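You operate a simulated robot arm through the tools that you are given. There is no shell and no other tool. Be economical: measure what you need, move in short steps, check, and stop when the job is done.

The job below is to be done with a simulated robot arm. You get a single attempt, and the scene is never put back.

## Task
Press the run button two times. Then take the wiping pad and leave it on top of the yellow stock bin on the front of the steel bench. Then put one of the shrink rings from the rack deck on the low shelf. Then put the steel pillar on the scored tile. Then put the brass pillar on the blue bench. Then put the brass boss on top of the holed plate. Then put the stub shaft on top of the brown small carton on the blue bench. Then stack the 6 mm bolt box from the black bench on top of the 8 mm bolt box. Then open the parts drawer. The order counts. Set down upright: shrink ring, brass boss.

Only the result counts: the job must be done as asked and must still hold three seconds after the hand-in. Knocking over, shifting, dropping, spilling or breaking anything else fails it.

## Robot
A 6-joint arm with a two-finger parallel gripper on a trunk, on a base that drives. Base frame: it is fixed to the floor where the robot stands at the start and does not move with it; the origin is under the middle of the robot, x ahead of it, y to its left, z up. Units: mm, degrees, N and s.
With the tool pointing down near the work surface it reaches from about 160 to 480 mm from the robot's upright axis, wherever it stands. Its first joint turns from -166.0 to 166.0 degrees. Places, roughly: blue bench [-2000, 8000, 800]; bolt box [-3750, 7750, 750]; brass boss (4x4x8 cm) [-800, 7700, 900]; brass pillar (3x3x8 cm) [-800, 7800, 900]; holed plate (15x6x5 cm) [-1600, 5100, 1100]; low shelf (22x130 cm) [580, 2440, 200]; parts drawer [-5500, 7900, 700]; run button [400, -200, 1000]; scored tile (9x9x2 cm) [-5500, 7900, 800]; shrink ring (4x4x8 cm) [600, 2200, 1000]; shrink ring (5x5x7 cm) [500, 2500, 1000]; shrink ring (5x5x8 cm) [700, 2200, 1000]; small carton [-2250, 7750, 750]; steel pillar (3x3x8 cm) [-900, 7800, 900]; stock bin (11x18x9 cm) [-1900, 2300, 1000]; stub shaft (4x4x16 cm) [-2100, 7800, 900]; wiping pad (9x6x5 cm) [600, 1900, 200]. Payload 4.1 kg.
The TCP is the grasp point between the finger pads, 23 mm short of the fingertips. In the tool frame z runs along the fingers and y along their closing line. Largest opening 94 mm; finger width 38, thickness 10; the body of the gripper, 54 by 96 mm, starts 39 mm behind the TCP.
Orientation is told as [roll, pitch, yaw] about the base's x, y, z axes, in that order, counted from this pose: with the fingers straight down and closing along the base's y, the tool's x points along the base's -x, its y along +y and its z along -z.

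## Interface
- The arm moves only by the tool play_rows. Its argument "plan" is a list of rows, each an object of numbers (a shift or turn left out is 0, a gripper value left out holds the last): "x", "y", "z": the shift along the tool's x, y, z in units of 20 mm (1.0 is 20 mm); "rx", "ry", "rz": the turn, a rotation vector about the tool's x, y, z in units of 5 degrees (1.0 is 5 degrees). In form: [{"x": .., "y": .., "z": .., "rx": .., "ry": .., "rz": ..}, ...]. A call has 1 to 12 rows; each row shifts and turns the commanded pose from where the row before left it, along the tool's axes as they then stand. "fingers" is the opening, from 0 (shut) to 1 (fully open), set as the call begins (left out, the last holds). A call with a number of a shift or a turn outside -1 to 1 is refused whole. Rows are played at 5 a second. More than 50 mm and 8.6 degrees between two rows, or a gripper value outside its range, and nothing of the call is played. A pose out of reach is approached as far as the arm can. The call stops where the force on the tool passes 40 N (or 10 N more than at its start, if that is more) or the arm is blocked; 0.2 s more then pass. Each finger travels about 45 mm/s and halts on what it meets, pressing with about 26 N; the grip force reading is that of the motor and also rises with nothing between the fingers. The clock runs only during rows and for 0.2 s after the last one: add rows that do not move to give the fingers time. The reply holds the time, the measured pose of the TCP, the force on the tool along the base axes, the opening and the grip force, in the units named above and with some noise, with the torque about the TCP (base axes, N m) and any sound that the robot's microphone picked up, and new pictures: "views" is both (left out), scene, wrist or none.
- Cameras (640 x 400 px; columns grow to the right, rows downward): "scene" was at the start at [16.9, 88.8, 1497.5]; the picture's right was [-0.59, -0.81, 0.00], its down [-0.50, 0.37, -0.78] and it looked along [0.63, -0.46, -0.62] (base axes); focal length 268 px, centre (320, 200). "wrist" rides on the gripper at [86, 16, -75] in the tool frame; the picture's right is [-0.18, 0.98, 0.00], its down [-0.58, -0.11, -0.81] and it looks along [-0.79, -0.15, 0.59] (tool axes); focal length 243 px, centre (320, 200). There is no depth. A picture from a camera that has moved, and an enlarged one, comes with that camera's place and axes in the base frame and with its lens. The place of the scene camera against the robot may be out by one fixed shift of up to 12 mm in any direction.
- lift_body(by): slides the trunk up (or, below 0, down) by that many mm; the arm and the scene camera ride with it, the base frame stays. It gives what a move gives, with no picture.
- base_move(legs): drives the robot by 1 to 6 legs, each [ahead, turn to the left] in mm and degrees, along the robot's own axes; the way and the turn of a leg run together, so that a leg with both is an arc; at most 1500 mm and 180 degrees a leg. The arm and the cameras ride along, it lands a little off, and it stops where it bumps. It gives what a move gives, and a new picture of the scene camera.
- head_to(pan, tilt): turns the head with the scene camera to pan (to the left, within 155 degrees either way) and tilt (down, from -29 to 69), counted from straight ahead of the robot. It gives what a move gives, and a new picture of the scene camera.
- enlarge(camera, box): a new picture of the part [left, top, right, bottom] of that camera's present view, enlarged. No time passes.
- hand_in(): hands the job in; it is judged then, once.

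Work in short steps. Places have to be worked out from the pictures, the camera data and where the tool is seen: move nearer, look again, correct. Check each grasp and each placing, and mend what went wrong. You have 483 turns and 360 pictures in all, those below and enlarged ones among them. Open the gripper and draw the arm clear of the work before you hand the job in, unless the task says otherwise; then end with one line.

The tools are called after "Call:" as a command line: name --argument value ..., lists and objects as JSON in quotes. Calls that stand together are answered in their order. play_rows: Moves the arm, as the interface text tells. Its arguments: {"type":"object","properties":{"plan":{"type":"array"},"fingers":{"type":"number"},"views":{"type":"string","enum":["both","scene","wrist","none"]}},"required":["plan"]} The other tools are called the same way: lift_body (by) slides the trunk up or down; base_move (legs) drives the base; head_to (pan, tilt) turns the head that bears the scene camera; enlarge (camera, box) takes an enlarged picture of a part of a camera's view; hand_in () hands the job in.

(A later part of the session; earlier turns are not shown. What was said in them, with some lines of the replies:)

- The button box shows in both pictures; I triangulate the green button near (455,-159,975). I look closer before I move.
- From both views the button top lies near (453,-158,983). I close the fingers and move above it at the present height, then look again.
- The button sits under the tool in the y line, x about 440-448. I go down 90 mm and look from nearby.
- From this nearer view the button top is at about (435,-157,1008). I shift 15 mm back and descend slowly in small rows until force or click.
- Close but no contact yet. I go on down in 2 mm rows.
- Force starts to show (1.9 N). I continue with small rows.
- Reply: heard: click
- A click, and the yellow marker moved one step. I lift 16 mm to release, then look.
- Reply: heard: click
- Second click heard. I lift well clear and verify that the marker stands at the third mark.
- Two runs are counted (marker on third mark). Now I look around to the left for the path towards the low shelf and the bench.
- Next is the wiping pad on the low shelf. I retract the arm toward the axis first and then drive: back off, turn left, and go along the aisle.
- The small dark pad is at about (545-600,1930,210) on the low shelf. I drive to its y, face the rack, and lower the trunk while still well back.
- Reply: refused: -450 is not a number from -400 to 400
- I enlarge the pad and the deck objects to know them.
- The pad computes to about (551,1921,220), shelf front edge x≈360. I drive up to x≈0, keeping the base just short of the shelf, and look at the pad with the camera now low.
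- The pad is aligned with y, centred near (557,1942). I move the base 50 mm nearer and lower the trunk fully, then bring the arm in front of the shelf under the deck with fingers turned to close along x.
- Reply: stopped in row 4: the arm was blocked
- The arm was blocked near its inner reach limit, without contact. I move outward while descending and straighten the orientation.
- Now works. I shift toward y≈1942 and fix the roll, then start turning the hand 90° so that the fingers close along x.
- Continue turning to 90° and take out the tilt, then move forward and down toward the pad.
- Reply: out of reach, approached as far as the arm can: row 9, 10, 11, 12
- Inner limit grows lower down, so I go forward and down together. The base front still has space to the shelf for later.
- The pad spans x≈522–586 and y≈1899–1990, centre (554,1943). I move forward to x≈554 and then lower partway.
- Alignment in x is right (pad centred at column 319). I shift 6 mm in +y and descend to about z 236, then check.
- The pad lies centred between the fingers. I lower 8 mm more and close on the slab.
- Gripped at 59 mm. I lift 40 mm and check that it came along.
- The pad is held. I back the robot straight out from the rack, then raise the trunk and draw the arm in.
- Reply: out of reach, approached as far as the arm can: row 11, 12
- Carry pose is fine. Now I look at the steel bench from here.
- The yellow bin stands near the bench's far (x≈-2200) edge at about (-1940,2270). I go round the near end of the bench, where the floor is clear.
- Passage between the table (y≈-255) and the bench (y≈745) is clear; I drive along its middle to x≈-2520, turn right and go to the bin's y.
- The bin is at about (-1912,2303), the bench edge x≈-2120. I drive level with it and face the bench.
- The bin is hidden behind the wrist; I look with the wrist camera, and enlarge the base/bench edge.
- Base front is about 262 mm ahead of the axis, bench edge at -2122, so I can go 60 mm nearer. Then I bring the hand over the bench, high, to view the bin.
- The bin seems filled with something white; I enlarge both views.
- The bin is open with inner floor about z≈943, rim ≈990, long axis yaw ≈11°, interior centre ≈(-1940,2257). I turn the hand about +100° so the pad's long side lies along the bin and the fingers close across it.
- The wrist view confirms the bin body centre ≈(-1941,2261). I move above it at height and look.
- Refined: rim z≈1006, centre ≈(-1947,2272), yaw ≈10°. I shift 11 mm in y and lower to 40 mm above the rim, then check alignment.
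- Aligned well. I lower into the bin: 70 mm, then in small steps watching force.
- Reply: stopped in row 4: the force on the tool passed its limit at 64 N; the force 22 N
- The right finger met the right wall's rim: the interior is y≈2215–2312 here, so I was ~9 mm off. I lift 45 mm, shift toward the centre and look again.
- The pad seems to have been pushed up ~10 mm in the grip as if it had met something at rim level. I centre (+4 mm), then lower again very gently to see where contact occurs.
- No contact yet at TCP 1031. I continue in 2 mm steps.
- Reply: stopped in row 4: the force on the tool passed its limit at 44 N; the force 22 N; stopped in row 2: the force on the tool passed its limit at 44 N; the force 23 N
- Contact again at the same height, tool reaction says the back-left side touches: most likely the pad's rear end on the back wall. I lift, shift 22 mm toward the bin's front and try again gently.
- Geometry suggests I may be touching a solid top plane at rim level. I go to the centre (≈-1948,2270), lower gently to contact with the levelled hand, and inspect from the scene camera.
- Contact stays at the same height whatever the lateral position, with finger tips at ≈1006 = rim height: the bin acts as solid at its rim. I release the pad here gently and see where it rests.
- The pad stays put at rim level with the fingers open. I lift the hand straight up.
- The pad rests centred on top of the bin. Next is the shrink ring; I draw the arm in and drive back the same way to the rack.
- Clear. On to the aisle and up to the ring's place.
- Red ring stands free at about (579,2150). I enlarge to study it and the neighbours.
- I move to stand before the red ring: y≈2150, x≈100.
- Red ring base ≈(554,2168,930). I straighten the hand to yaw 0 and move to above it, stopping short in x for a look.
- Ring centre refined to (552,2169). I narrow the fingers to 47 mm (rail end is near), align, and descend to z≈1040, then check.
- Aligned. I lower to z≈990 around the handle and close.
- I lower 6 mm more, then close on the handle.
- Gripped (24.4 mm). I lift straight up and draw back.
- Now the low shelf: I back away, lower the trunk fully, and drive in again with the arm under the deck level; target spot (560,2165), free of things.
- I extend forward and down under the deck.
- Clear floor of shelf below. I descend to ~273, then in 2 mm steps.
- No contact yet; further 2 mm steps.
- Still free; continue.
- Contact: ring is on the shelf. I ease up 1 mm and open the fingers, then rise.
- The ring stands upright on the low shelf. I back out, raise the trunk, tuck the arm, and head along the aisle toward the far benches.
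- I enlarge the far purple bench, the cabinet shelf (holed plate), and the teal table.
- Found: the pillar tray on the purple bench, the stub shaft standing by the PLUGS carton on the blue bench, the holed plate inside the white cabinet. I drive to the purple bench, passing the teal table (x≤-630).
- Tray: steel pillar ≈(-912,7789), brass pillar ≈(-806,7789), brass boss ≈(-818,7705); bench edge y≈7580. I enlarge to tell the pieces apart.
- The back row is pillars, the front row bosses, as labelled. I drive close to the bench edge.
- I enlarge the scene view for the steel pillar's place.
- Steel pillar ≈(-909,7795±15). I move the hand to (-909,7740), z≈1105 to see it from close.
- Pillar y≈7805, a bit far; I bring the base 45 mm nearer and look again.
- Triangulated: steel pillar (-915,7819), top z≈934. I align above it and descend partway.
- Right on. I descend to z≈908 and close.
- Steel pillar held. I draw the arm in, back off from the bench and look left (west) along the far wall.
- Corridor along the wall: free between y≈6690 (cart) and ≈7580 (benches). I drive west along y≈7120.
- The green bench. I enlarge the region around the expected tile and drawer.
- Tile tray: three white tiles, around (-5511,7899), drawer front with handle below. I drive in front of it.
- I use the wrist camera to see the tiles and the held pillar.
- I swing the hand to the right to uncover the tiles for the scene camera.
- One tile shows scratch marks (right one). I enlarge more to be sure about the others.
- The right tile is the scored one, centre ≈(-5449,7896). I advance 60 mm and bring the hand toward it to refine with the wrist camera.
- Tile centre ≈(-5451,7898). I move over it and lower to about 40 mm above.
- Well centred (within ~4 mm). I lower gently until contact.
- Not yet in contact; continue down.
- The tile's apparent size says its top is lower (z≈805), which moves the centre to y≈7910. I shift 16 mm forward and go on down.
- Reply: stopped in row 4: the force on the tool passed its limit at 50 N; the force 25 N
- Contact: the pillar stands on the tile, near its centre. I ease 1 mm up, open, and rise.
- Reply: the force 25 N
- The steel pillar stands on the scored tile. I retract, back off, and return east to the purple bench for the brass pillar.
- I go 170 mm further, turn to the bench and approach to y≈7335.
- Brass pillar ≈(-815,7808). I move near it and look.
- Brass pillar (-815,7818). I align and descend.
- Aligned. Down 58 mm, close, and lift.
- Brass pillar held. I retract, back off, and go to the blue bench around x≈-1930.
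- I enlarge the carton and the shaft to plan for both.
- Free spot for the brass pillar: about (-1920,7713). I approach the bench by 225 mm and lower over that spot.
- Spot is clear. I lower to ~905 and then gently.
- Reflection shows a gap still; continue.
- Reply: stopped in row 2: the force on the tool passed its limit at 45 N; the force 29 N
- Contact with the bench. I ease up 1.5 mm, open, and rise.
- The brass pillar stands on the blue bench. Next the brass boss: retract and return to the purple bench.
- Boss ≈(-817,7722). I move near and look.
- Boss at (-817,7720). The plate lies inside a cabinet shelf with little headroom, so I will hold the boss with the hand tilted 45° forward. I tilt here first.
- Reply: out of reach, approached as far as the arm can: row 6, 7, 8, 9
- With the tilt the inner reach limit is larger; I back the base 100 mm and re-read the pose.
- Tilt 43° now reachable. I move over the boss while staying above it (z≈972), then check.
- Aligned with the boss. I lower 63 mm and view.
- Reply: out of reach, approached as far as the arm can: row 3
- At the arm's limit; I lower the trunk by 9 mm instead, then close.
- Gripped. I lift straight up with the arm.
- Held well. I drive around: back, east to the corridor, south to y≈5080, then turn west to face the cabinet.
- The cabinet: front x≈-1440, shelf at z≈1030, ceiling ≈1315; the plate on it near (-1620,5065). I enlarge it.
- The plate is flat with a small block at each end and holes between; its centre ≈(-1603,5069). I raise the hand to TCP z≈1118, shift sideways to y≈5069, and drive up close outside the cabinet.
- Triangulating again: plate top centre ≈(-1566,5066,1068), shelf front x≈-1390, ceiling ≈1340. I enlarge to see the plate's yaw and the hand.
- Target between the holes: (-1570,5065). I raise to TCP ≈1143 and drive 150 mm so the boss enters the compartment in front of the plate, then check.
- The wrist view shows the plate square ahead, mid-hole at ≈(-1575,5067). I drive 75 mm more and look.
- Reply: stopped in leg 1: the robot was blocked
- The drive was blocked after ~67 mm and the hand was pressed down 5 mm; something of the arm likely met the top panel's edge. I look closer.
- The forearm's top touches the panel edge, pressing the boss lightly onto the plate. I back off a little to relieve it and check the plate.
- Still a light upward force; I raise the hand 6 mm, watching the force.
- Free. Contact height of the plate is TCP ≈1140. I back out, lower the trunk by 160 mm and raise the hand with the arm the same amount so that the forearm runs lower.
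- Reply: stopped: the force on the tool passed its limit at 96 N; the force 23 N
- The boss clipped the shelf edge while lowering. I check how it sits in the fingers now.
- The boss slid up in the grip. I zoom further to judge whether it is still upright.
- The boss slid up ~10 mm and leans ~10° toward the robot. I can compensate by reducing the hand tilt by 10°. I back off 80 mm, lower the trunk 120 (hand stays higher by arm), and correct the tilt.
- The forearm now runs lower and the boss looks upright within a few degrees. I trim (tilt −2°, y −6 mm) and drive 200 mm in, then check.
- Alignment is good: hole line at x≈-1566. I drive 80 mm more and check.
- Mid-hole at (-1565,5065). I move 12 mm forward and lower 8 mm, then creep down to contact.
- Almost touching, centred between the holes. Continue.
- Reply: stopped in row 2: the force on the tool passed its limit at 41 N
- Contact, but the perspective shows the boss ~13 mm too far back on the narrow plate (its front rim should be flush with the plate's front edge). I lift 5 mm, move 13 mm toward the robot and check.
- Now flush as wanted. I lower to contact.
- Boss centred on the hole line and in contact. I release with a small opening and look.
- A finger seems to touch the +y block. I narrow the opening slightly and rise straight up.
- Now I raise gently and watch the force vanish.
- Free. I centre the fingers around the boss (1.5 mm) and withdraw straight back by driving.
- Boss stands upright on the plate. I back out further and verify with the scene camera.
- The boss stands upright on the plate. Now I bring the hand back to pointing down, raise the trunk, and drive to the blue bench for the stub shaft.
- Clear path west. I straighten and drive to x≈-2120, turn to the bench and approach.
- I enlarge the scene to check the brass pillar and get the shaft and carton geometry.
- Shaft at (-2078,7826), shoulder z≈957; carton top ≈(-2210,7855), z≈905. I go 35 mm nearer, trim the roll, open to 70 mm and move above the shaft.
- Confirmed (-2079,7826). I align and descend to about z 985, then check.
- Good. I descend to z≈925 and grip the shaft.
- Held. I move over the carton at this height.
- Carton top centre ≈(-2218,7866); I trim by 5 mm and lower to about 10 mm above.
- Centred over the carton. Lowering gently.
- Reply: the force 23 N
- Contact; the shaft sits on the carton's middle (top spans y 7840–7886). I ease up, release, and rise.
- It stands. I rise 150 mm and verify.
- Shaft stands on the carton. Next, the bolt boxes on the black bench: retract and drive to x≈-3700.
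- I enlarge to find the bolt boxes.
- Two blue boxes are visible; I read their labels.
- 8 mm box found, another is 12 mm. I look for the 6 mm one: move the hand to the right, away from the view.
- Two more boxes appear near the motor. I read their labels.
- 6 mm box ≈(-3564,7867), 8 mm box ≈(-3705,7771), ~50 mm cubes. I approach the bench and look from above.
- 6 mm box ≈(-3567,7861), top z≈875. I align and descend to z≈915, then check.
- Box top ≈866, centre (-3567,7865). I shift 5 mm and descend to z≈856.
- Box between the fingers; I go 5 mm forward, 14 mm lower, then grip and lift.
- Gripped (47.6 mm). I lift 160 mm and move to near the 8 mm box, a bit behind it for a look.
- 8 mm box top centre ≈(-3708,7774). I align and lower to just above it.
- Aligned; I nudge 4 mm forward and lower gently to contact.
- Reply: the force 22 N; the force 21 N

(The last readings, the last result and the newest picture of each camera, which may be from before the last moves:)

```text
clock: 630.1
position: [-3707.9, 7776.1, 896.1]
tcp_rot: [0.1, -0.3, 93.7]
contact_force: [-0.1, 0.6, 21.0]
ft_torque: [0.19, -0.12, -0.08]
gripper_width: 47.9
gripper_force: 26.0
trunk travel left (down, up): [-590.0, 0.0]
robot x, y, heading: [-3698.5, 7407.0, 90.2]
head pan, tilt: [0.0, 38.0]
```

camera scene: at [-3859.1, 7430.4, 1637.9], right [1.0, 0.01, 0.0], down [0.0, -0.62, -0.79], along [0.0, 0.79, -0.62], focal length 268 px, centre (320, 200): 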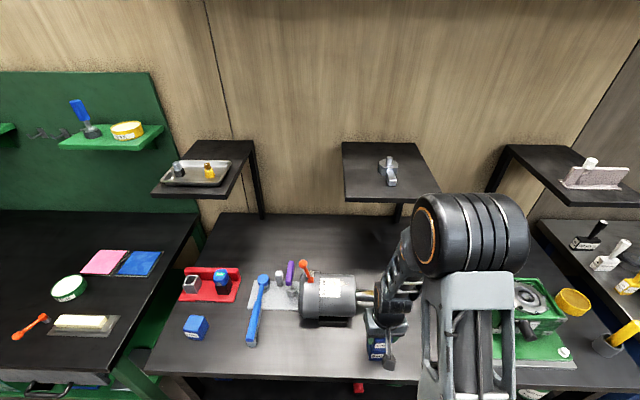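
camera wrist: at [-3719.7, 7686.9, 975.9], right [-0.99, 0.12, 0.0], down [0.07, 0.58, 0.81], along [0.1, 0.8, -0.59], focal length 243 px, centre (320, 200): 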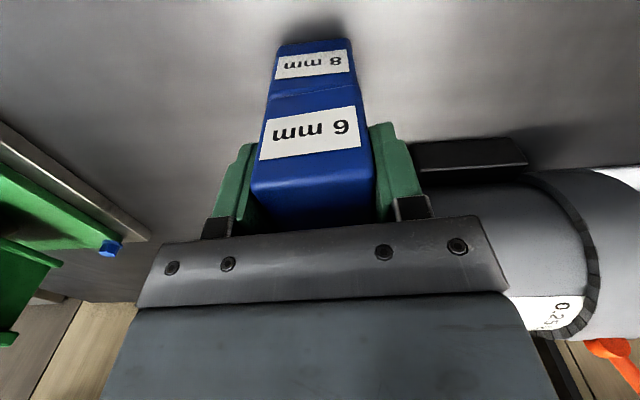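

In contact and flush. I ease up 1 mm, open, and rise.

Call:
play_rows --plan '[{"z": -0.06}, {}]' --views "none"

Call:
play_rows --plan '[{}, {}, {}]' --fingers 0.75 --views "none"

Call:
play_rows --plan '[{"z": -0.5}, {"z": -1}, {"z": -1}, {"z": -1}, {"z": -1}, {"z": -1}, {"z": -1}, {"z": -1}, {"z": -1}]'

Call:
enlarge --camera "scene" --box '[340, 290, 440, 390]'

```text
clock: 630.7
position: [-3707.5, 7774.5, 897.8]
tcp_rot: [0.0, -0.1, 93.7]
contact_force: [0.5, 0.5, 3.8]
ft_torque: [0.24, -0.02, -0.02]
gripper_width: 47.9
gripper_force: 26.5
trunk travel left (down, up): [-590.0, 0.0]
robot x, y, heading: [-3700.6, 7402.9, 90.1]
head pan, tilt: [0.0, 38.0]
```

```text
clock: 631.5
position: [-3708.2, 7774.9, 896.6]
tcp_rot: [0.0, -0.2, 93.6]
contact_force: [0.2, 0.2, -0.1]
ft_torque: [-0.02, 0.01, 0.03]
gripper_width: 70.7
gripper_force: 0.1
trunk travel left (down, up): [-590.0, 0.0]
robot x, y, heading: [-3696.6, 7404.8, 90.1]
head pan, tilt: [0.0, 38.0]
```

```text
clock: 633.5
position: [-3707.1, 7774.6, 1067.5]
tcp_rot: [-0.1, 0.0, 93.7]
contact_force: [0.0, 0.3, 0.9]
ft_torque: [0.01, 0.01, -0.01]
gripper_width: 70.4
gripper_force: 0.0
trunk travel left (down, up): [-590.0, 0.0]
robot x, y, heading: [-3700.5, 7407.1, 90.6]
head pan, tilt: [0.0, 38.0]
camera scene: at [-3859.0, 7430.1, 1637.9], right [1.0, 0.01, 0.0], down [0.0, -0.62, -0.79], along [0.0, 0.79, -0.62], focal length 268 px, centre (320, 200)
camera wrist: at [-3719.7, 7686.4, 1142.2], right [-0.99, 0.12, 0.0], down [0.07, 0.59, 0.81], along [0.1, 0.8, -0.59], focal length 243 px, centre (320, 200)
```

scene: 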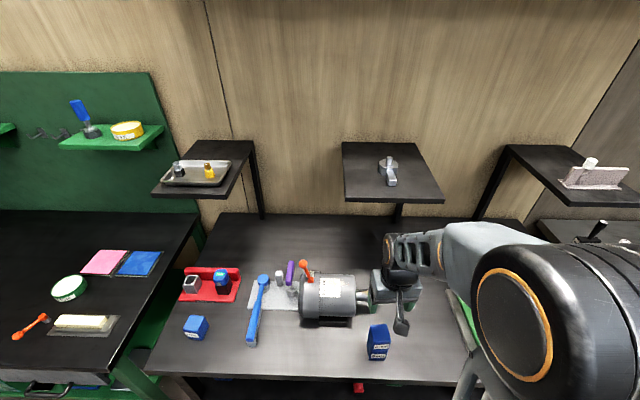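
wrist: 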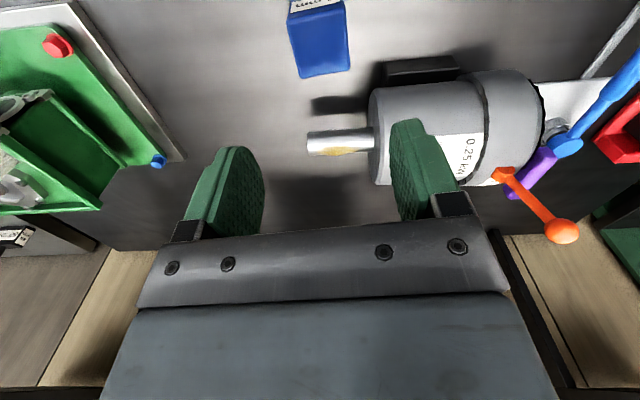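

```text
4.00 times, centred on (390, 340) of scene
camera zoom: at [-3859.0, 7430.1, 1637.9], right [1.0, 0.01, 0.0], down [0.0, -0.62, -0.79], along [0.0, 0.79, -0.62], focal length 1070 px, centre (40, -360)
```

zoom: 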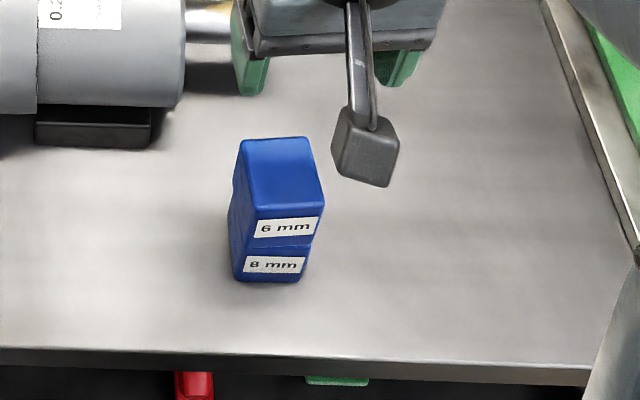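

Neatly stacked. Last: the parts drawer on the green bench. I retract and drive there.

Call:
play_rows --plan '[{"x": 1, "z": -1}, {"x": 1, "z": -1}, {"x": 1, "z": -1}, {"x": 1, "z": -1}, {"rz": 0.5}]' --views "none"

Call:
base_move --legs '[[-290, 0], [0, 89.8], [1500, 0], [330, 0], [0, -90]]'

Call:
head_to --pan -5 --tilt 45

```text
clock: 634.7
position: [-3701.8, 7694.4, 1147.7]
tcp_rot: [0.1, -0.2, 91.2]
contact_force: [0.0, 0.3, -0.2]
ft_torque: [0.01, 0.0, -0.01]
gripper_width: 70.4
gripper_force: 0.0
trunk travel left (down, up): [-590.0, 0.0]
robot x, y, heading: [-3699.0, 7404.9, 90.5]
head pan, tilt: [0.0, 38.0]
```

```text
clock: 653.2
position: [-5516.4, 7379.5, 1146.8]
tcp_rot: [0.0, -0.2, 90.8]
contact_force: [-0.2, 0.3, -0.1]
ft_torque: [-0.01, 0.0, -0.02]
gripper_width: 70.9
gripper_force: 0.1
trunk travel left (down, up): [-590.0, 0.0]
robot x, y, heading: [-5517.3, 7091.9, 89.9]
head pan, tilt: [0.0, 38.0]
camera scene: at [-5675.5, 7115.9, 1637.9], right [1.0, 0.0, 0.0], down [0.0, -0.62, -0.79], along [0.0, 0.79, -0.62], focal length 268 px, centre (320, 200)
```

scene: 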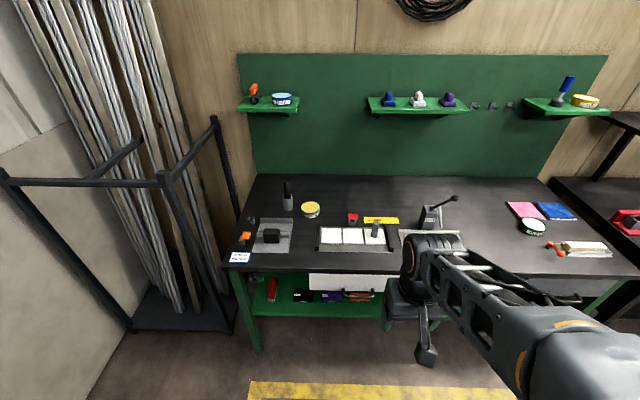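

```text
clock: 653.8
position: [-5517.1, 7379.8, 1146.3]
tcp_rot: [0.1, -0.2, 90.8]
contact_force: [-0.2, -0.1, 0.3]
ft_torque: [0.02, 0.01, -0.01]
gripper_width: 70.6
gripper_force: 0.0
trunk travel left (down, up): [-590.0, 0.0]
robot x, y, heading: [-5516.5, 7092.9, 89.8]
head pan, tilt: [-5.0, 45.0]
camera scene: at [-5668.5, 7110.6, 1627.7], right [1.0, -0.09, 0.0], down [-0.06, -0.7, -0.71], along [0.06, 0.7, -0.71], focal length 268 px, centre (320, 200)
```

scene: 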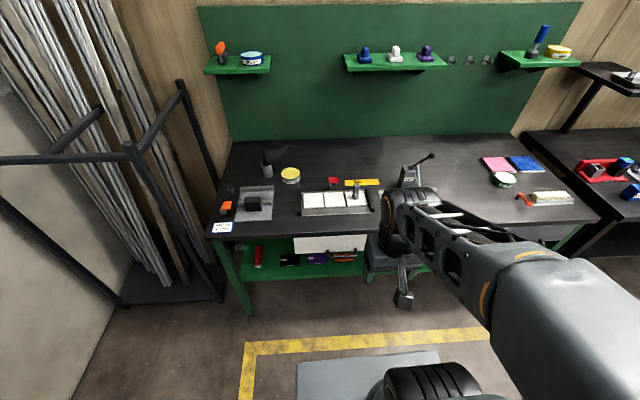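

I lower the trunk by 350 mm to see the drawer front better and to reach its height.

Call:
lift_body --by -350

Call:
head_to --pan -5 --tilt 35

Call:
enlarge --camera "wrist" --box '[0, 0, 640, 400]'

```text
clock: 657.3
position: [-5517.3, 7378.3, 797.4]
tcp_rot: [0.0, -0.3, 90.8]
contact_force: [-0.8, 0.6, -0.5]
ft_torque: [-0.01, -0.01, 0.0]
gripper_width: 70.7
gripper_force: 0.1
trunk travel left (down, up): [-240.0, 350.0]
robot x, y, heading: [-5519.1, 7087.5, 89.9]
head pan, tilt: [-5.0, 45.0]
```

```text
clock: 658.0
position: [-5516.9, 7379.3, 797.6]
tcp_rot: [0.1, -0.2, 90.8]
contact_force: [1.1, 0.5, -0.6]
ft_torque: [0.03, -0.04, 0.0]
gripper_width: 70.6
gripper_force: 0.0
trunk travel left (down, up): [-240.0, 350.0]
robot x, y, heading: [-5517.1, 7091.8, 89.7]
head pan, tilt: [-5.0, 35.0]
camera scene: at [-5667.9, 7117.2, 1292.4], right [1.0, -0.09, 0.0], down [-0.05, -0.57, -0.82], along [0.07, 0.82, -0.57], focal length 268 px, centre (320, 200)
```

scene: 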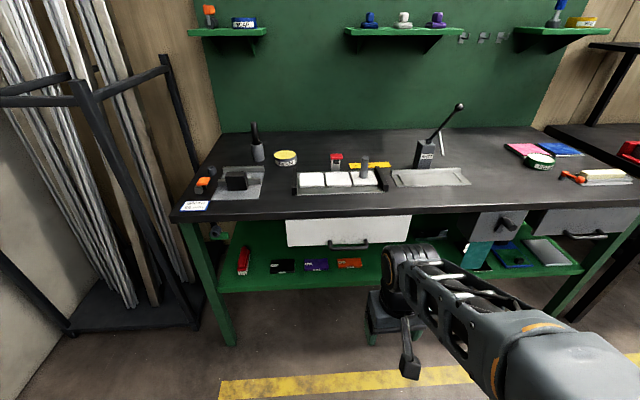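

```text
1.00 times, centred on (320, 200) of wrist (not enlarged: the box is as wide or as high as the picture)
camera zoom: at [-5533.4, 7291.6, 871.8], right [-0.99, 0.17, 0.0], down [0.1, 0.58, 0.81], along [0.14, 0.8, -0.59], focal length 243 px, centre (320, 200)
```

zoom: 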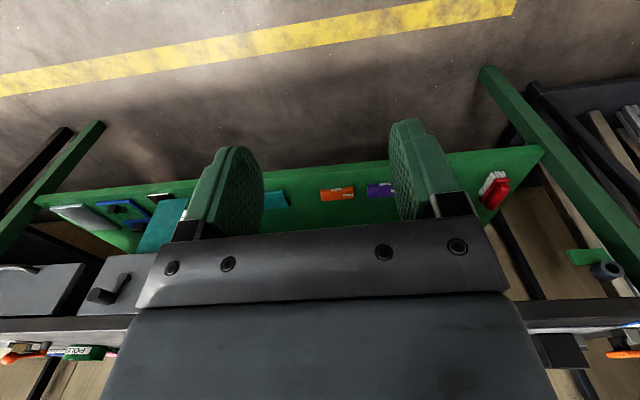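

I enlarge the drawer handle.

Call:
enlarge --camera "scene" --box '[270, 195, 430, 275]'

```text
4.00 times, centred on (350, 235) of scene
camera zoom: at [-5667.9, 7117.2, 1292.4], right [1.0, -0.09, 0.0], down [-0.05, -0.57, -0.82], along [0.07, 0.82, -0.57], focal length 1070 px, centre (200, 60)
```

zoom: 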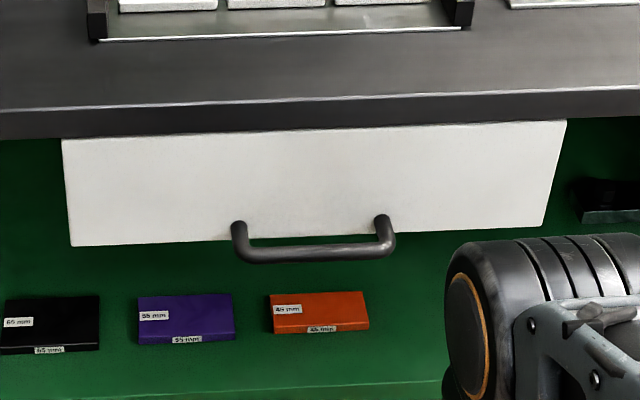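

Bar handle triangulated at (-5522,7724,676), ~117 mm long, ~40 mm off the front. I tilt the hand to horizontal, moving forward a bit at once, to grip the bar with fingers above and below.

Call:
play_rows --plan '[{"ry": -1, "x": -0.7, "z": 0.06}, {"ry": -1, "x": -0.69, "z": 0.12}, {"ry": -1, "x": -0.68, "z": 0.18}, {"ry": -1, "x": -0.66, "z": 0.24}, {"ry": -1, "x": -0.63, "z": 0.3}, {"ry": -1, "x": -0.61, "z": 0.35}, {"ry": -1, "x": -0.57, "z": 0.4}, {"ry": -1, "x": -0.54, "z": 0.45}, {"ry": -1, "x": -0.49, "z": 0.49}, {"ry": -1, "x": -0.45, "z": 0.54}, {"ry": -1, "x": -0.4, "z": 0.57}, {"ry": -1, "x": -0.35, "z": 0.61}]' --views "scene"

```text
clock: 660.6
position: [-5518.6, 7553.9, 786.7]
tcp_rot: [0.1, -60.2, 90.9]
contact_force: [0.5, -0.1, -0.2]
ft_torque: [0.01, 0.02, 0.0]
gripper_width: 70.8
gripper_force: 0.2
out of reach, approached as far as the arm can: row 8, 10
trunk travel left (down, up): [-240.0, 350.0]
robot x, y, heading: [-5516.8, 7095.4, 90.1]
head pan, tilt: [-5.0, 35.0]
camera scene: at [-5667.9, 7117.1, 1292.5], right [1.0, -0.09, 0.0], down [-0.05, -0.57, -0.82], along [0.07, 0.82, -0.57], focal length 268 px, centre (320, 200)
```

scene: 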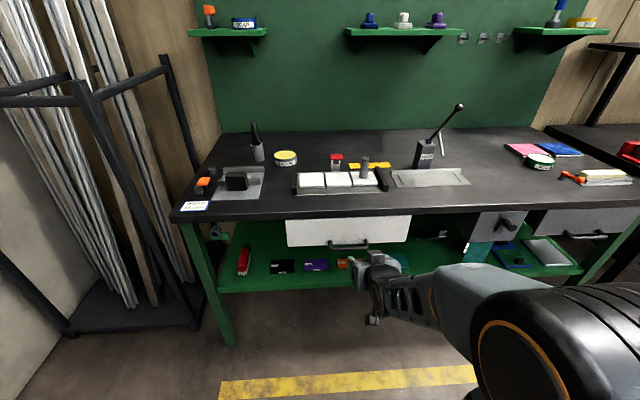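

Continue to 90° tilt.

Call:
play_rows --plan '[{"ry": -1, "z": 0.4}, {"ry": -1, "z": 0.4}, {"ry": -1, "z": 0.3}, {"ry": -1, "z": 0.3}, {"ry": -1, "z": 0.2}, {"ry": -1, "z": 0.2}]' --views "both"

```text
clock: 662.0
position: [-5519.2, 7591.9, 775.2]
tcp_rot: [175.4, -89.6, -84.5]
contact_force: [0.0, 0.0, 0.2]
ft_torque: [0.0, -0.02, 0.01]
gripper_width: 70.6
gripper_force: 0.1
out of reach, approached as far as the arm can: row 2
trunk travel left (down, up): [-240.0, 350.0]
robot x, y, heading: [-5517.4, 7089.3, 89.8]
head pan, tilt: [-5.0, 35.0]
camera scene: at [-5667.9, 7117.1, 1292.5], right [1.0, -0.09, 0.0], down [-0.05, -0.57, -0.82], along [0.07, 0.82, -0.57], focal length 268 px, centre (320, 200)
camera wrist: at [-5536.0, 7516.7, 688.6], right [-0.98, -0.01, 0.18], down [0.12, -0.81, 0.58], along [0.14, 0.59, 0.8], focal length 243 px, centre (320, 200)
```

scene: 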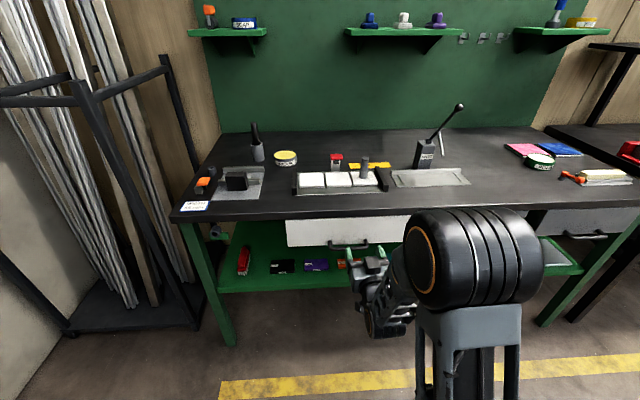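
wrist: 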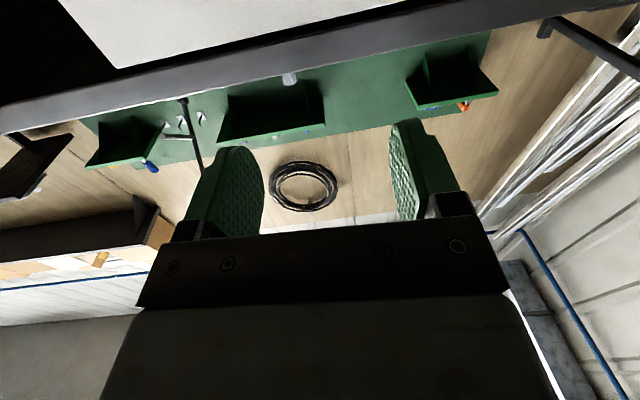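

Hand horizontal. I roll it 90° so that the fingers close vertically.

Call:
play_rows --plan '[{"rz": 1}, {"rz": 1}, {"rz": 1}, {"rz": 1}, {"rz": 1}, {"rz": 1}, {"rz": 1}, {"rz": 1}, {"rz": 1}, {"rz": 1}, {"rz": 1}, {"rz": 1}]' --views "none"

Call:
play_rows --plan '[{"rz": 1}, {"rz": 1}, {"rz": 1}, {"rz": 1}, {"rz": 1}, {"rz": 1}, {}]' --views "both"

```text
clock: 664.6
position: [-5519.6, 7592.8, 775.7]
tcp_rot: [90.2, -29.8, 0.7]
contact_force: [-0.8, -0.3, 0.1]
ft_torque: [-0.02, 0.01, -0.03]
gripper_width: 70.7
gripper_force: 0.1
trunk travel left (down, up): [-240.0, 350.0]
robot x, y, heading: [-5521.7, 7093.4, 89.8]
head pan, tilt: [-5.0, 35.0]
```

```text
clock: 666.2
position: [-5519.0, 7592.3, 775.3]
tcp_rot: [90.2, 0.1, 0.8]
contact_force: [0.2, 0.1, -0.3]
ft_torque: [0.02, -0.02, 0.0]
gripper_width: 70.8
gripper_force: 0.1
trunk travel left (down, up): [-240.0, 350.0]
robot x, y, heading: [-5516.5, 7093.4, 89.9]
head pan, tilt: [-5.0, 35.0]
camera scene: at [-5667.9, 7117.3, 1292.4], right [1.0, -0.09, 0.0], down [-0.05, -0.57, -0.82], along [0.07, 0.82, -0.57], focal length 268 px, centre (320, 200)
camera wrist: at [-5606.5, 7515.2, 791.6], right [0.19, 0.0, 0.98], down [0.59, -0.8, -0.11], along [0.78, 0.6, -0.15], focal length 243 px, centre (320, 200)
```

scene: 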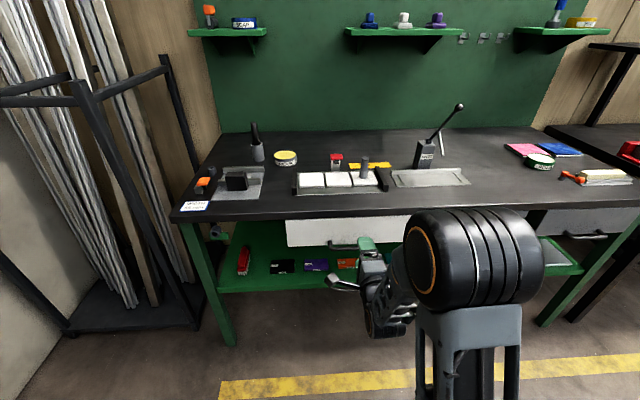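
wrist: 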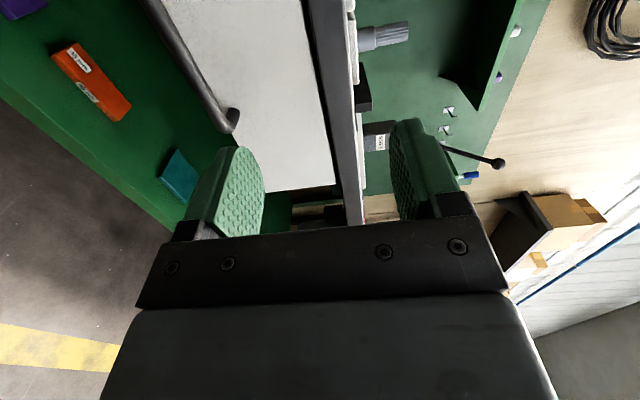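

Fingers now close vertically. I lower to the bar's height z≈676 while staying back.

Call:
play_rows --plan '[{"y": -1}, {"y": -1}, {"y": -1}, {"y": -1}, {"y": -0.95, "x": 0.15}, {}]' --views "both"

```text
clock: 667.6
position: [-5522.7, 7592.0, 675.3]
tcp_rot: [90.2, 0.0, 0.7]
contact_force: [-0.5, -0.2, 0.5]
ft_torque: [-0.01, -0.02, 0.02]
gripper_width: 70.5
gripper_force: 0.1
trunk travel left (down, up): [-240.0, 350.0]
robot x, y, heading: [-5517.9, 7093.1, 90.1]
head pan, tilt: [-5.0, 35.0]
camera scene: at [-5667.9, 7117.3, 1292.4], right [1.0, -0.09, 0.0], down [-0.05, -0.57, -0.82], along [0.07, 0.82, -0.57], focal length 268 px, centre (320, 200)
camera wrist: at [-5609.7, 7515.4, 691.9], right [0.18, 0.0, 0.98], down [0.59, -0.8, -0.11], along [0.78, 0.6, -0.15], focal length 243 px, centre (320, 200)
```

scene: 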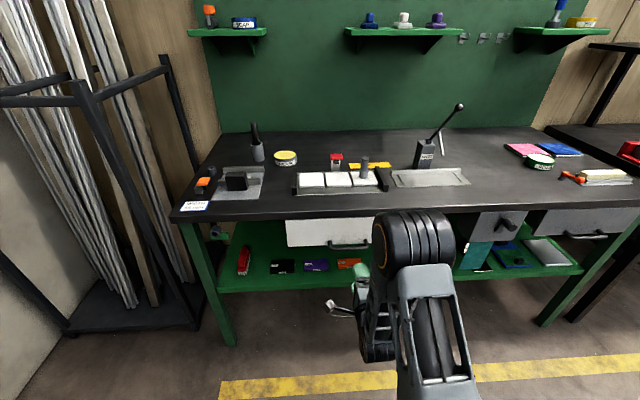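
wrist: 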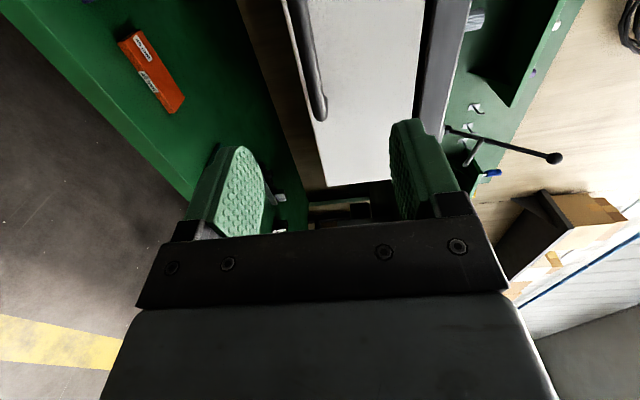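

From the wrist view the bar is at z≈662. I lower 12 mm and drive 105 mm ahead, then check.

Call:
play_rows --plan '[{"y": -0.6}, {}]' --views "none"

Call:
base_move --legs '[[100, 0]]'

Call:
enlarge --camera "wrist" --box '[0, 0, 640, 400]'

```text
clock: 668.2
position: [-5521.4, 7590.0, 664.0]
tcp_rot: [90.1, 0.0, 0.8]
contact_force: [-0.3, 0.5, 0.4]
ft_torque: [-0.01, -0.01, 0.0]
gripper_width: 70.5
gripper_force: 0.0
trunk travel left (down, up): [-240.0, 350.0]
robot x, y, heading: [-5517.0, 7092.3, 89.9]
head pan, tilt: [-5.0, 35.0]
```

```text
clock: 669.3
position: [-5522.6, 7693.9, 663.3]
tcp_rot: [90.3, -0.1, 0.8]
contact_force: [1.3, -0.1, 0.2]
ft_torque: [0.02, 0.0, -0.02]
gripper_width: 70.4
gripper_force: 0.1
trunk travel left (down, up): [-240.0, 350.0]
robot x, y, heading: [-5519.0, 7192.5, 89.9]
head pan, tilt: [-5.0, 35.0]
camera scene: at [-5667.8, 7218.0, 1292.4], right [1.0, -0.09, 0.0], down [-0.05, -0.57, -0.82], along [0.07, 0.82, -0.57], focal length 268 px, centre (320, 200)
```

scene: 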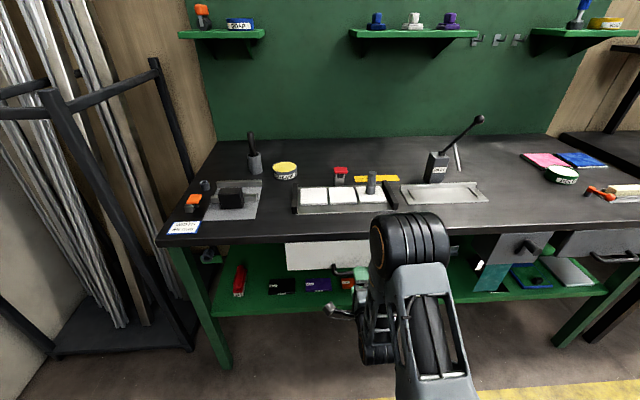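

```text
1.00 times, centred on (320, 200) of wrist (not enlarged: the box is as wide or as high as the picture)
camera zoom: at [-5609.6, 7615.9, 680.0], right [0.18, 0.0, 0.98], down [0.59, -0.8, -0.11], along [0.78, 0.6, -0.15], focal length 243 px, centre (320, 200)
```

zoom: 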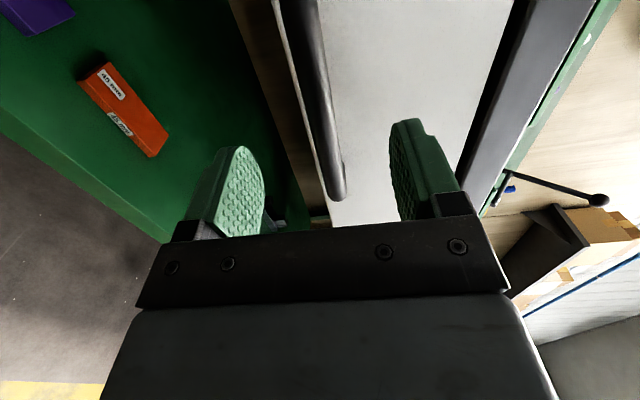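

The bar lies midway between the fingers, y≈7733. I advance the hand 36 mm and close on it.

Call:
play_rows --plan '[{"z": 0.6, "y": 0.1}, {"z": 0.6}, {"z": 0.6}, {}]' --views "wrist"

Call:
play_rows --plan '[{}, {}, {}, {}, {}, {}]' --fingers 0 --views "wrist"

```text
clock: 670.3
position: [-5523.6, 7728.3, 666.2]
tcp_rot: [90.2, 0.0, 0.7]
contact_force: [0.5, 0.5, 0.6]
ft_torque: [0.0, 0.01, -0.01]
gripper_width: 70.2
gripper_force: 0.0
trunk travel left (down, up): [-240.0, 350.0]
robot x, y, heading: [-5517.6, 7190.4, 90.2]
head pan, tilt: [-5.0, 35.0]
camera wrist: at [-5610.2, 7652.0, 682.4], right [0.18, 0.0, 0.98], down [0.59, -0.8, -0.11], along [0.78, 0.6, -0.15], focal length 243 px, centre (320, 200)
```

wrist: 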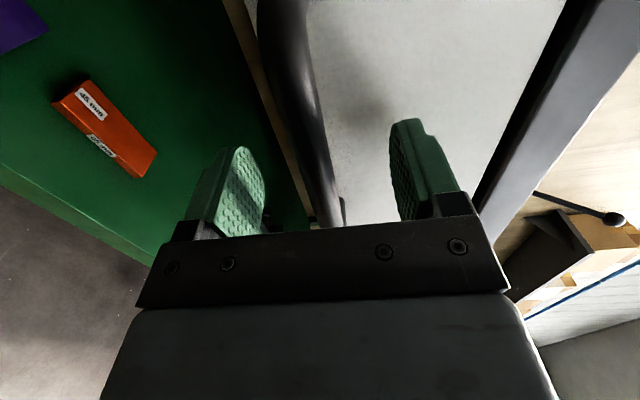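

```text
clock: 671.7
position: [-5523.7, 7727.1, 667.8]
tcp_rot: [90.3, 0.0, 0.8]
contact_force: [0.2, 1.0, 6.8]
ft_torque: [-0.02, -0.1, 0.03]
gripper_width: 13.8
gripper_force: 44.5
trunk travel left (down, up): [-240.0, 350.0]
robot x, y, heading: [-5516.9, 7191.6, 89.9]
head pan, tilt: [-5.0, 35.0]
camera wrist: at [-5610.2, 7651.8, 683.0], right [0.18, 0.0, 0.98], down [0.59, -0.8, -0.11], along [0.78, 0.6, -0.15], focal length 243 px, centre (320, 200)
```

wrist: 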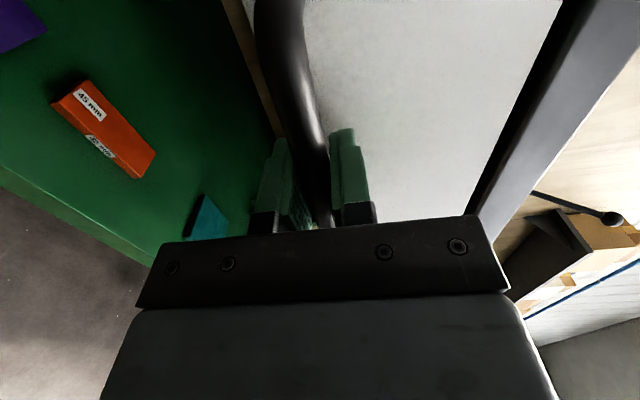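

The bar is gripped (13.8 mm). I pull by driving back 60 mm and check that the drawer follows.

Call:
base_move --legs '[[-60, 0]]'

Call:
enlarge --camera "wrist" --box '[0, 0, 640, 400]'

```text
clock: 672.7
position: [-5524.8, 7668.5, 666.7]
tcp_rot: [90.3, -0.1, 1.0]
contact_force: [-16.7, 3.0, 11.8]
ft_torque: [-0.01, 0.16, 0.09]
gripper_width: 13.5
gripper_force: 44.9
trunk travel left (down, up): [-240.0, 350.0]
robot x, y, heading: [-5515.5, 7131.5, 90.0]
head pan, tilt: [-5.0, 35.0]
camera scene: at [-5669.2, 7156.5, 1292.4], right [1.0, -0.09, 0.0], down [-0.05, -0.57, -0.82], along [0.07, 0.82, -0.57], focal length 268 px, centre (320, 200)
```

scene: 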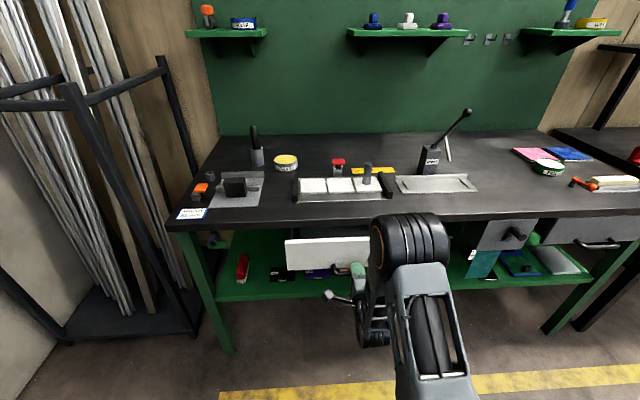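

```text
1.00 times, centred on (320, 200) of wrist (not enlarged: the box is as wide or as high as the picture)
camera zoom: at [-5611.5, 7590.7, 682.9], right [0.18, 0.0, 0.98], down [0.6, -0.8, -0.11], along [0.78, 0.61, -0.14], focal length 243 px, centre (320, 200)
```

zoom: 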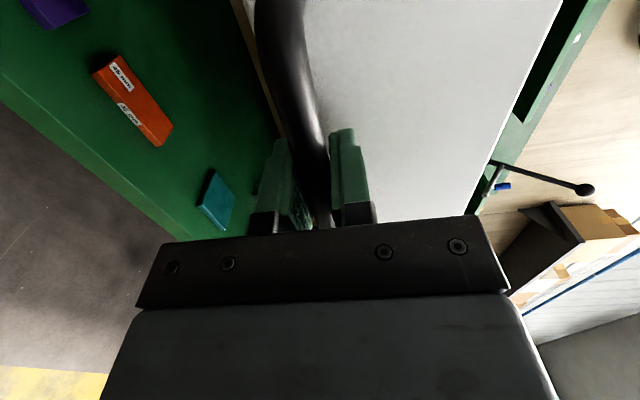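

The drawer follows. I relieve the small sideways strain and pull further.

Call:
base_move --legs '[[-70, 0]]'

Call:
base_move --legs '[[-70, 0]]'

```text
clock: 673.7
position: [-5526.1, 7598.3, 667.6]
tcp_rot: [90.3, -0.1, 1.4]
contact_force: [-25.3, 0.8, 4.7]
ft_torque: [-0.02, 0.16, 0.56]
gripper_width: 13.5
gripper_force: 45.0
trunk travel left (down, up): [-240.0, 350.0]
robot x, y, heading: [-5515.2, 7060.6, 90.2]
head pan, tilt: [-5.0, 35.0]
camera scene: at [-5669.9, 7086.6, 1292.2], right [1.0, -0.08, 0.0], down [-0.05, -0.57, -0.82], along [0.07, 0.82, -0.57], focal length 268 px, centre (320, 200)
```

scene: 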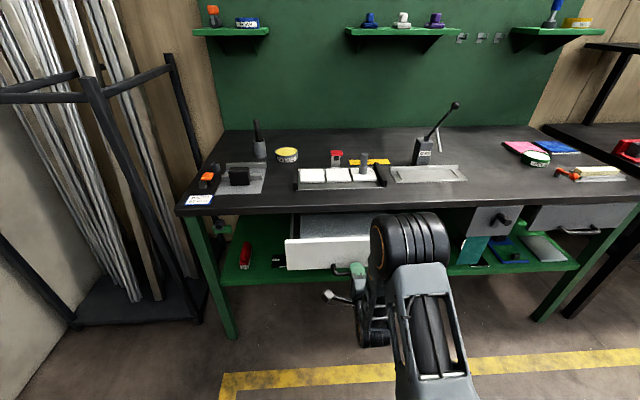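

```text
clock: 674.7
position: [-5527.3, 7527.9, 667.2]
tcp_rot: [90.4, 0.0, 1.7]
contact_force: [-29.5, 0.9, 1.3]
ft_torque: [-0.02, 0.22, 0.64]
gripper_width: 13.8
gripper_force: 44.9
trunk travel left (down, up): [-240.0, 350.0]
robot x, y, heading: [-5521.6, 6991.4, 90.4]
head pan, tilt: [-5.0, 35.0]
camera scene: at [-5670.0, 7015.8, 1292.2], right [1.0, -0.08, 0.0], down [-0.04, -0.57, -0.82], along [0.07, 0.82, -0.57], focal length 268 px, centre (320, 200)
```

scene: 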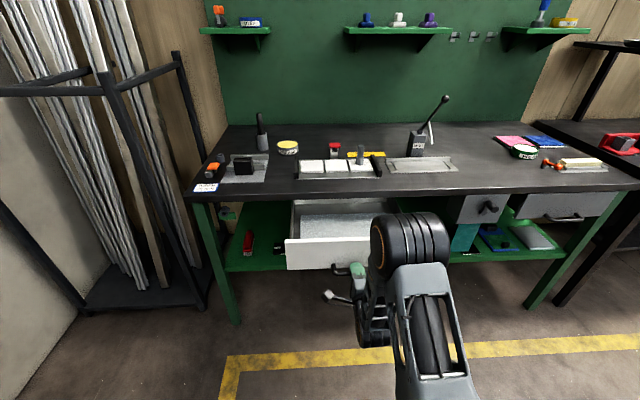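

200 mm open already. I relieve the sideways force by 4 mm and pull on until the end stop is felt.

Call:
play_rows --plan '[{"x": 0.1}, {"x": 0.1}, {}]' --views "none"

Call:
base_move --legs '[[-50, 0]]'

```text
clock: 675.5
position: [-5528.4, 7527.7, 667.4]
tcp_rot: [90.3, 0.1, 1.3]
contact_force: [26.6, 0.8, 2.0]
ft_torque: [-0.07, -0.55, 0.7]
gripper_width: 13.5
gripper_force: 44.9
trunk travel left (down, up): [-240.0, 350.0]
robot x, y, heading: [-5512.3, 6989.5, 90.2]
head pan, tilt: [-5.0, 35.0]
```

```text
clock: 676.5
position: [-5530.1, 7477.5, 667.1]
tcp_rot: [90.4, 0.1, 1.6]
contact_force: [20.7, 0.5, 2.7]
ft_torque: [-0.03, -0.47, -0.91]
gripper_width: 13.8
gripper_force: 45.1
trunk travel left (down, up): [-240.0, 350.0]
robot x, y, heading: [-5517.5, 6939.6, 90.5]
head pan, tilt: [-5.0, 35.0]
camera scene: at [-5665.9, 6965.2, 1292.7], right [1.0, -0.08, 0.0], down [-0.05, -0.57, -0.82], along [0.07, 0.82, -0.57], focal length 268 px, centre (320, 200)
```

scene: 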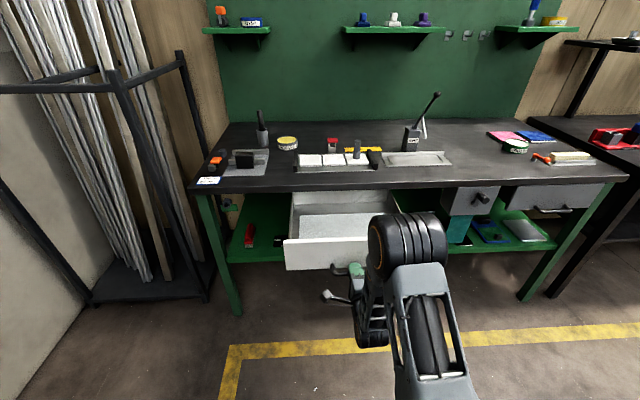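

250 mm open, still sliding freely. I pull up to 60 mm more.

Call:
base_move --legs '[[-60, 0]]'

```text
clock: 677.3
position: [-5530.4, 7462.7, 666.9]
tcp_rot: [90.2, 0.0, 1.4]
contact_force: [-0.7, 5.7, -4.8]
ft_torque: [-0.08, -0.06, -0.33]
gripper_width: 13.6
gripper_force: 44.6
trunk travel left (down, up): [-240.0, 350.0]
robot x, y, heading: [-5516.6, 6922.0, 90.5]
head pan, tilt: [-5.0, 35.0]
stopped in leg 1: the force on the tool passed its limit at 96 N (the readings are from after the stop); the commanded pose is now the measured one
camera scene: at [-5667.4, 6948.9, 1292.5], right [1.0, -0.08, 0.0], down [-0.05, -0.57, -0.82], along [0.07, 0.82, -0.57], focal length 268 px, centre (320, 200)
```

scene: 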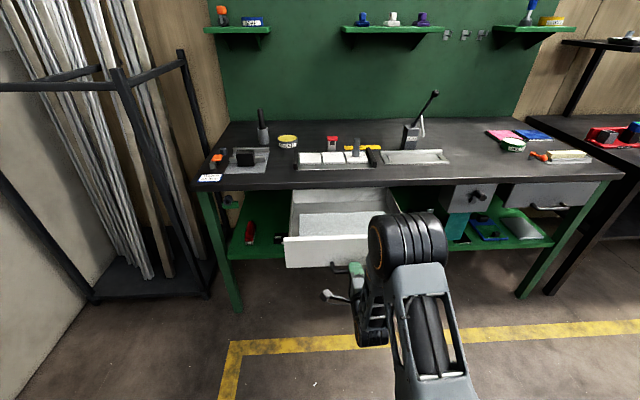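

The end stop is reached: the drawer is fully open. I open the fingers and draw back.

Call:
play_rows --plan '[{}, {}, {}, {}, {}]' --fingers 0.8 --views "wrist"

Call:
base_move --legs '[[-200, 0]]'

Call:
enlarge --camera "scene" --box '[240, 100, 480, 260]'

```text
clock: 678.5
position: [-5530.3, 7464.0, 667.4]
tcp_rot: [90.4, 0.0, 1.5]
contact_force: [0.4, -0.1, 0.4]
ft_torque: [-0.03, 0.01, 0.02]
gripper_width: 75.4
gripper_force: 0.0
trunk travel left (down, up): [-240.0, 350.0]
robot x, y, heading: [-5515.8, 6924.6, 90.2]
head pan, tilt: [-5.0, 35.0]
camera wrist: at [-5616.2, 7384.7, 683.4], right [0.18, 0.0, 0.98], down [0.6, -0.79, -0.12], along [0.78, 0.61, -0.14], focal length 243 px, centre (320, 200)
```

wrist: 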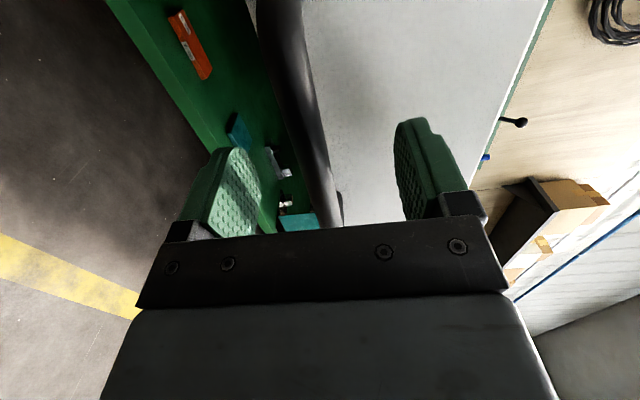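

```text
clock: 680.1
position: [-5530.4, 7258.6, 666.8]
tcp_rot: [90.5, 0.0, 1.7]
contact_force: [-0.1, 0.6, -0.1]
ft_torque: [0.01, 0.0, 0.0]
gripper_width: 75.1
gripper_force: 0.1
trunk travel left (down, up): [-240.0, 350.0]
robot x, y, heading: [-5516.3, 6721.1, 90.6]
head pan, tilt: [-5.0, 35.0]
camera scene: at [-5665.8, 6744.2, 1292.4], right [1.0, -0.08, 0.0], down [-0.04, -0.57, -0.82], along [0.06, 0.82, -0.57], focal length 268 px, centre (320, 200)
```

scene: 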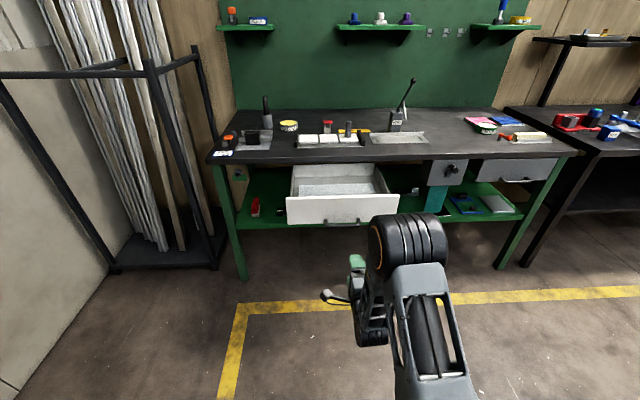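

```text
2.50 times, centred on (360, 180) of scene
camera zoom: at [-5665.8, 6744.2, 1292.4], right [1.0, -0.08, 0.0], down [-0.04, -0.57, -0.82], along [0.06, 0.82, -0.57], focal length 669 px, centre (220, 250)
```

zoom: 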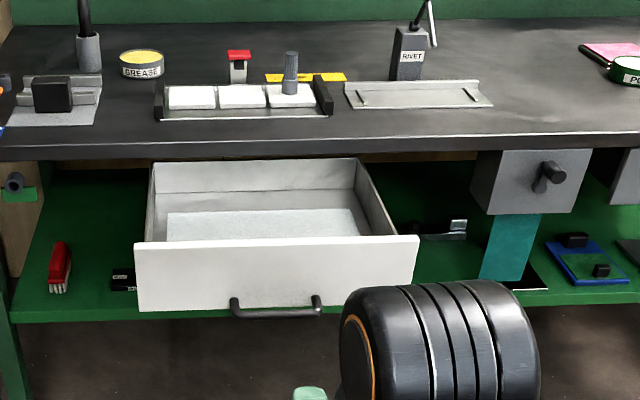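

The drawer stays fully open, the steel pillar still stands on its tile, and the arm is clear with the gripper open. I hand in.

Call:
hand_in

```text
The job is handed in.
```

I did all nine steps in the order asked and handed the job in. The pad rests on the yellow bin at rim height rather than inside it. Releasing the pad moved that bin about 2 mm.
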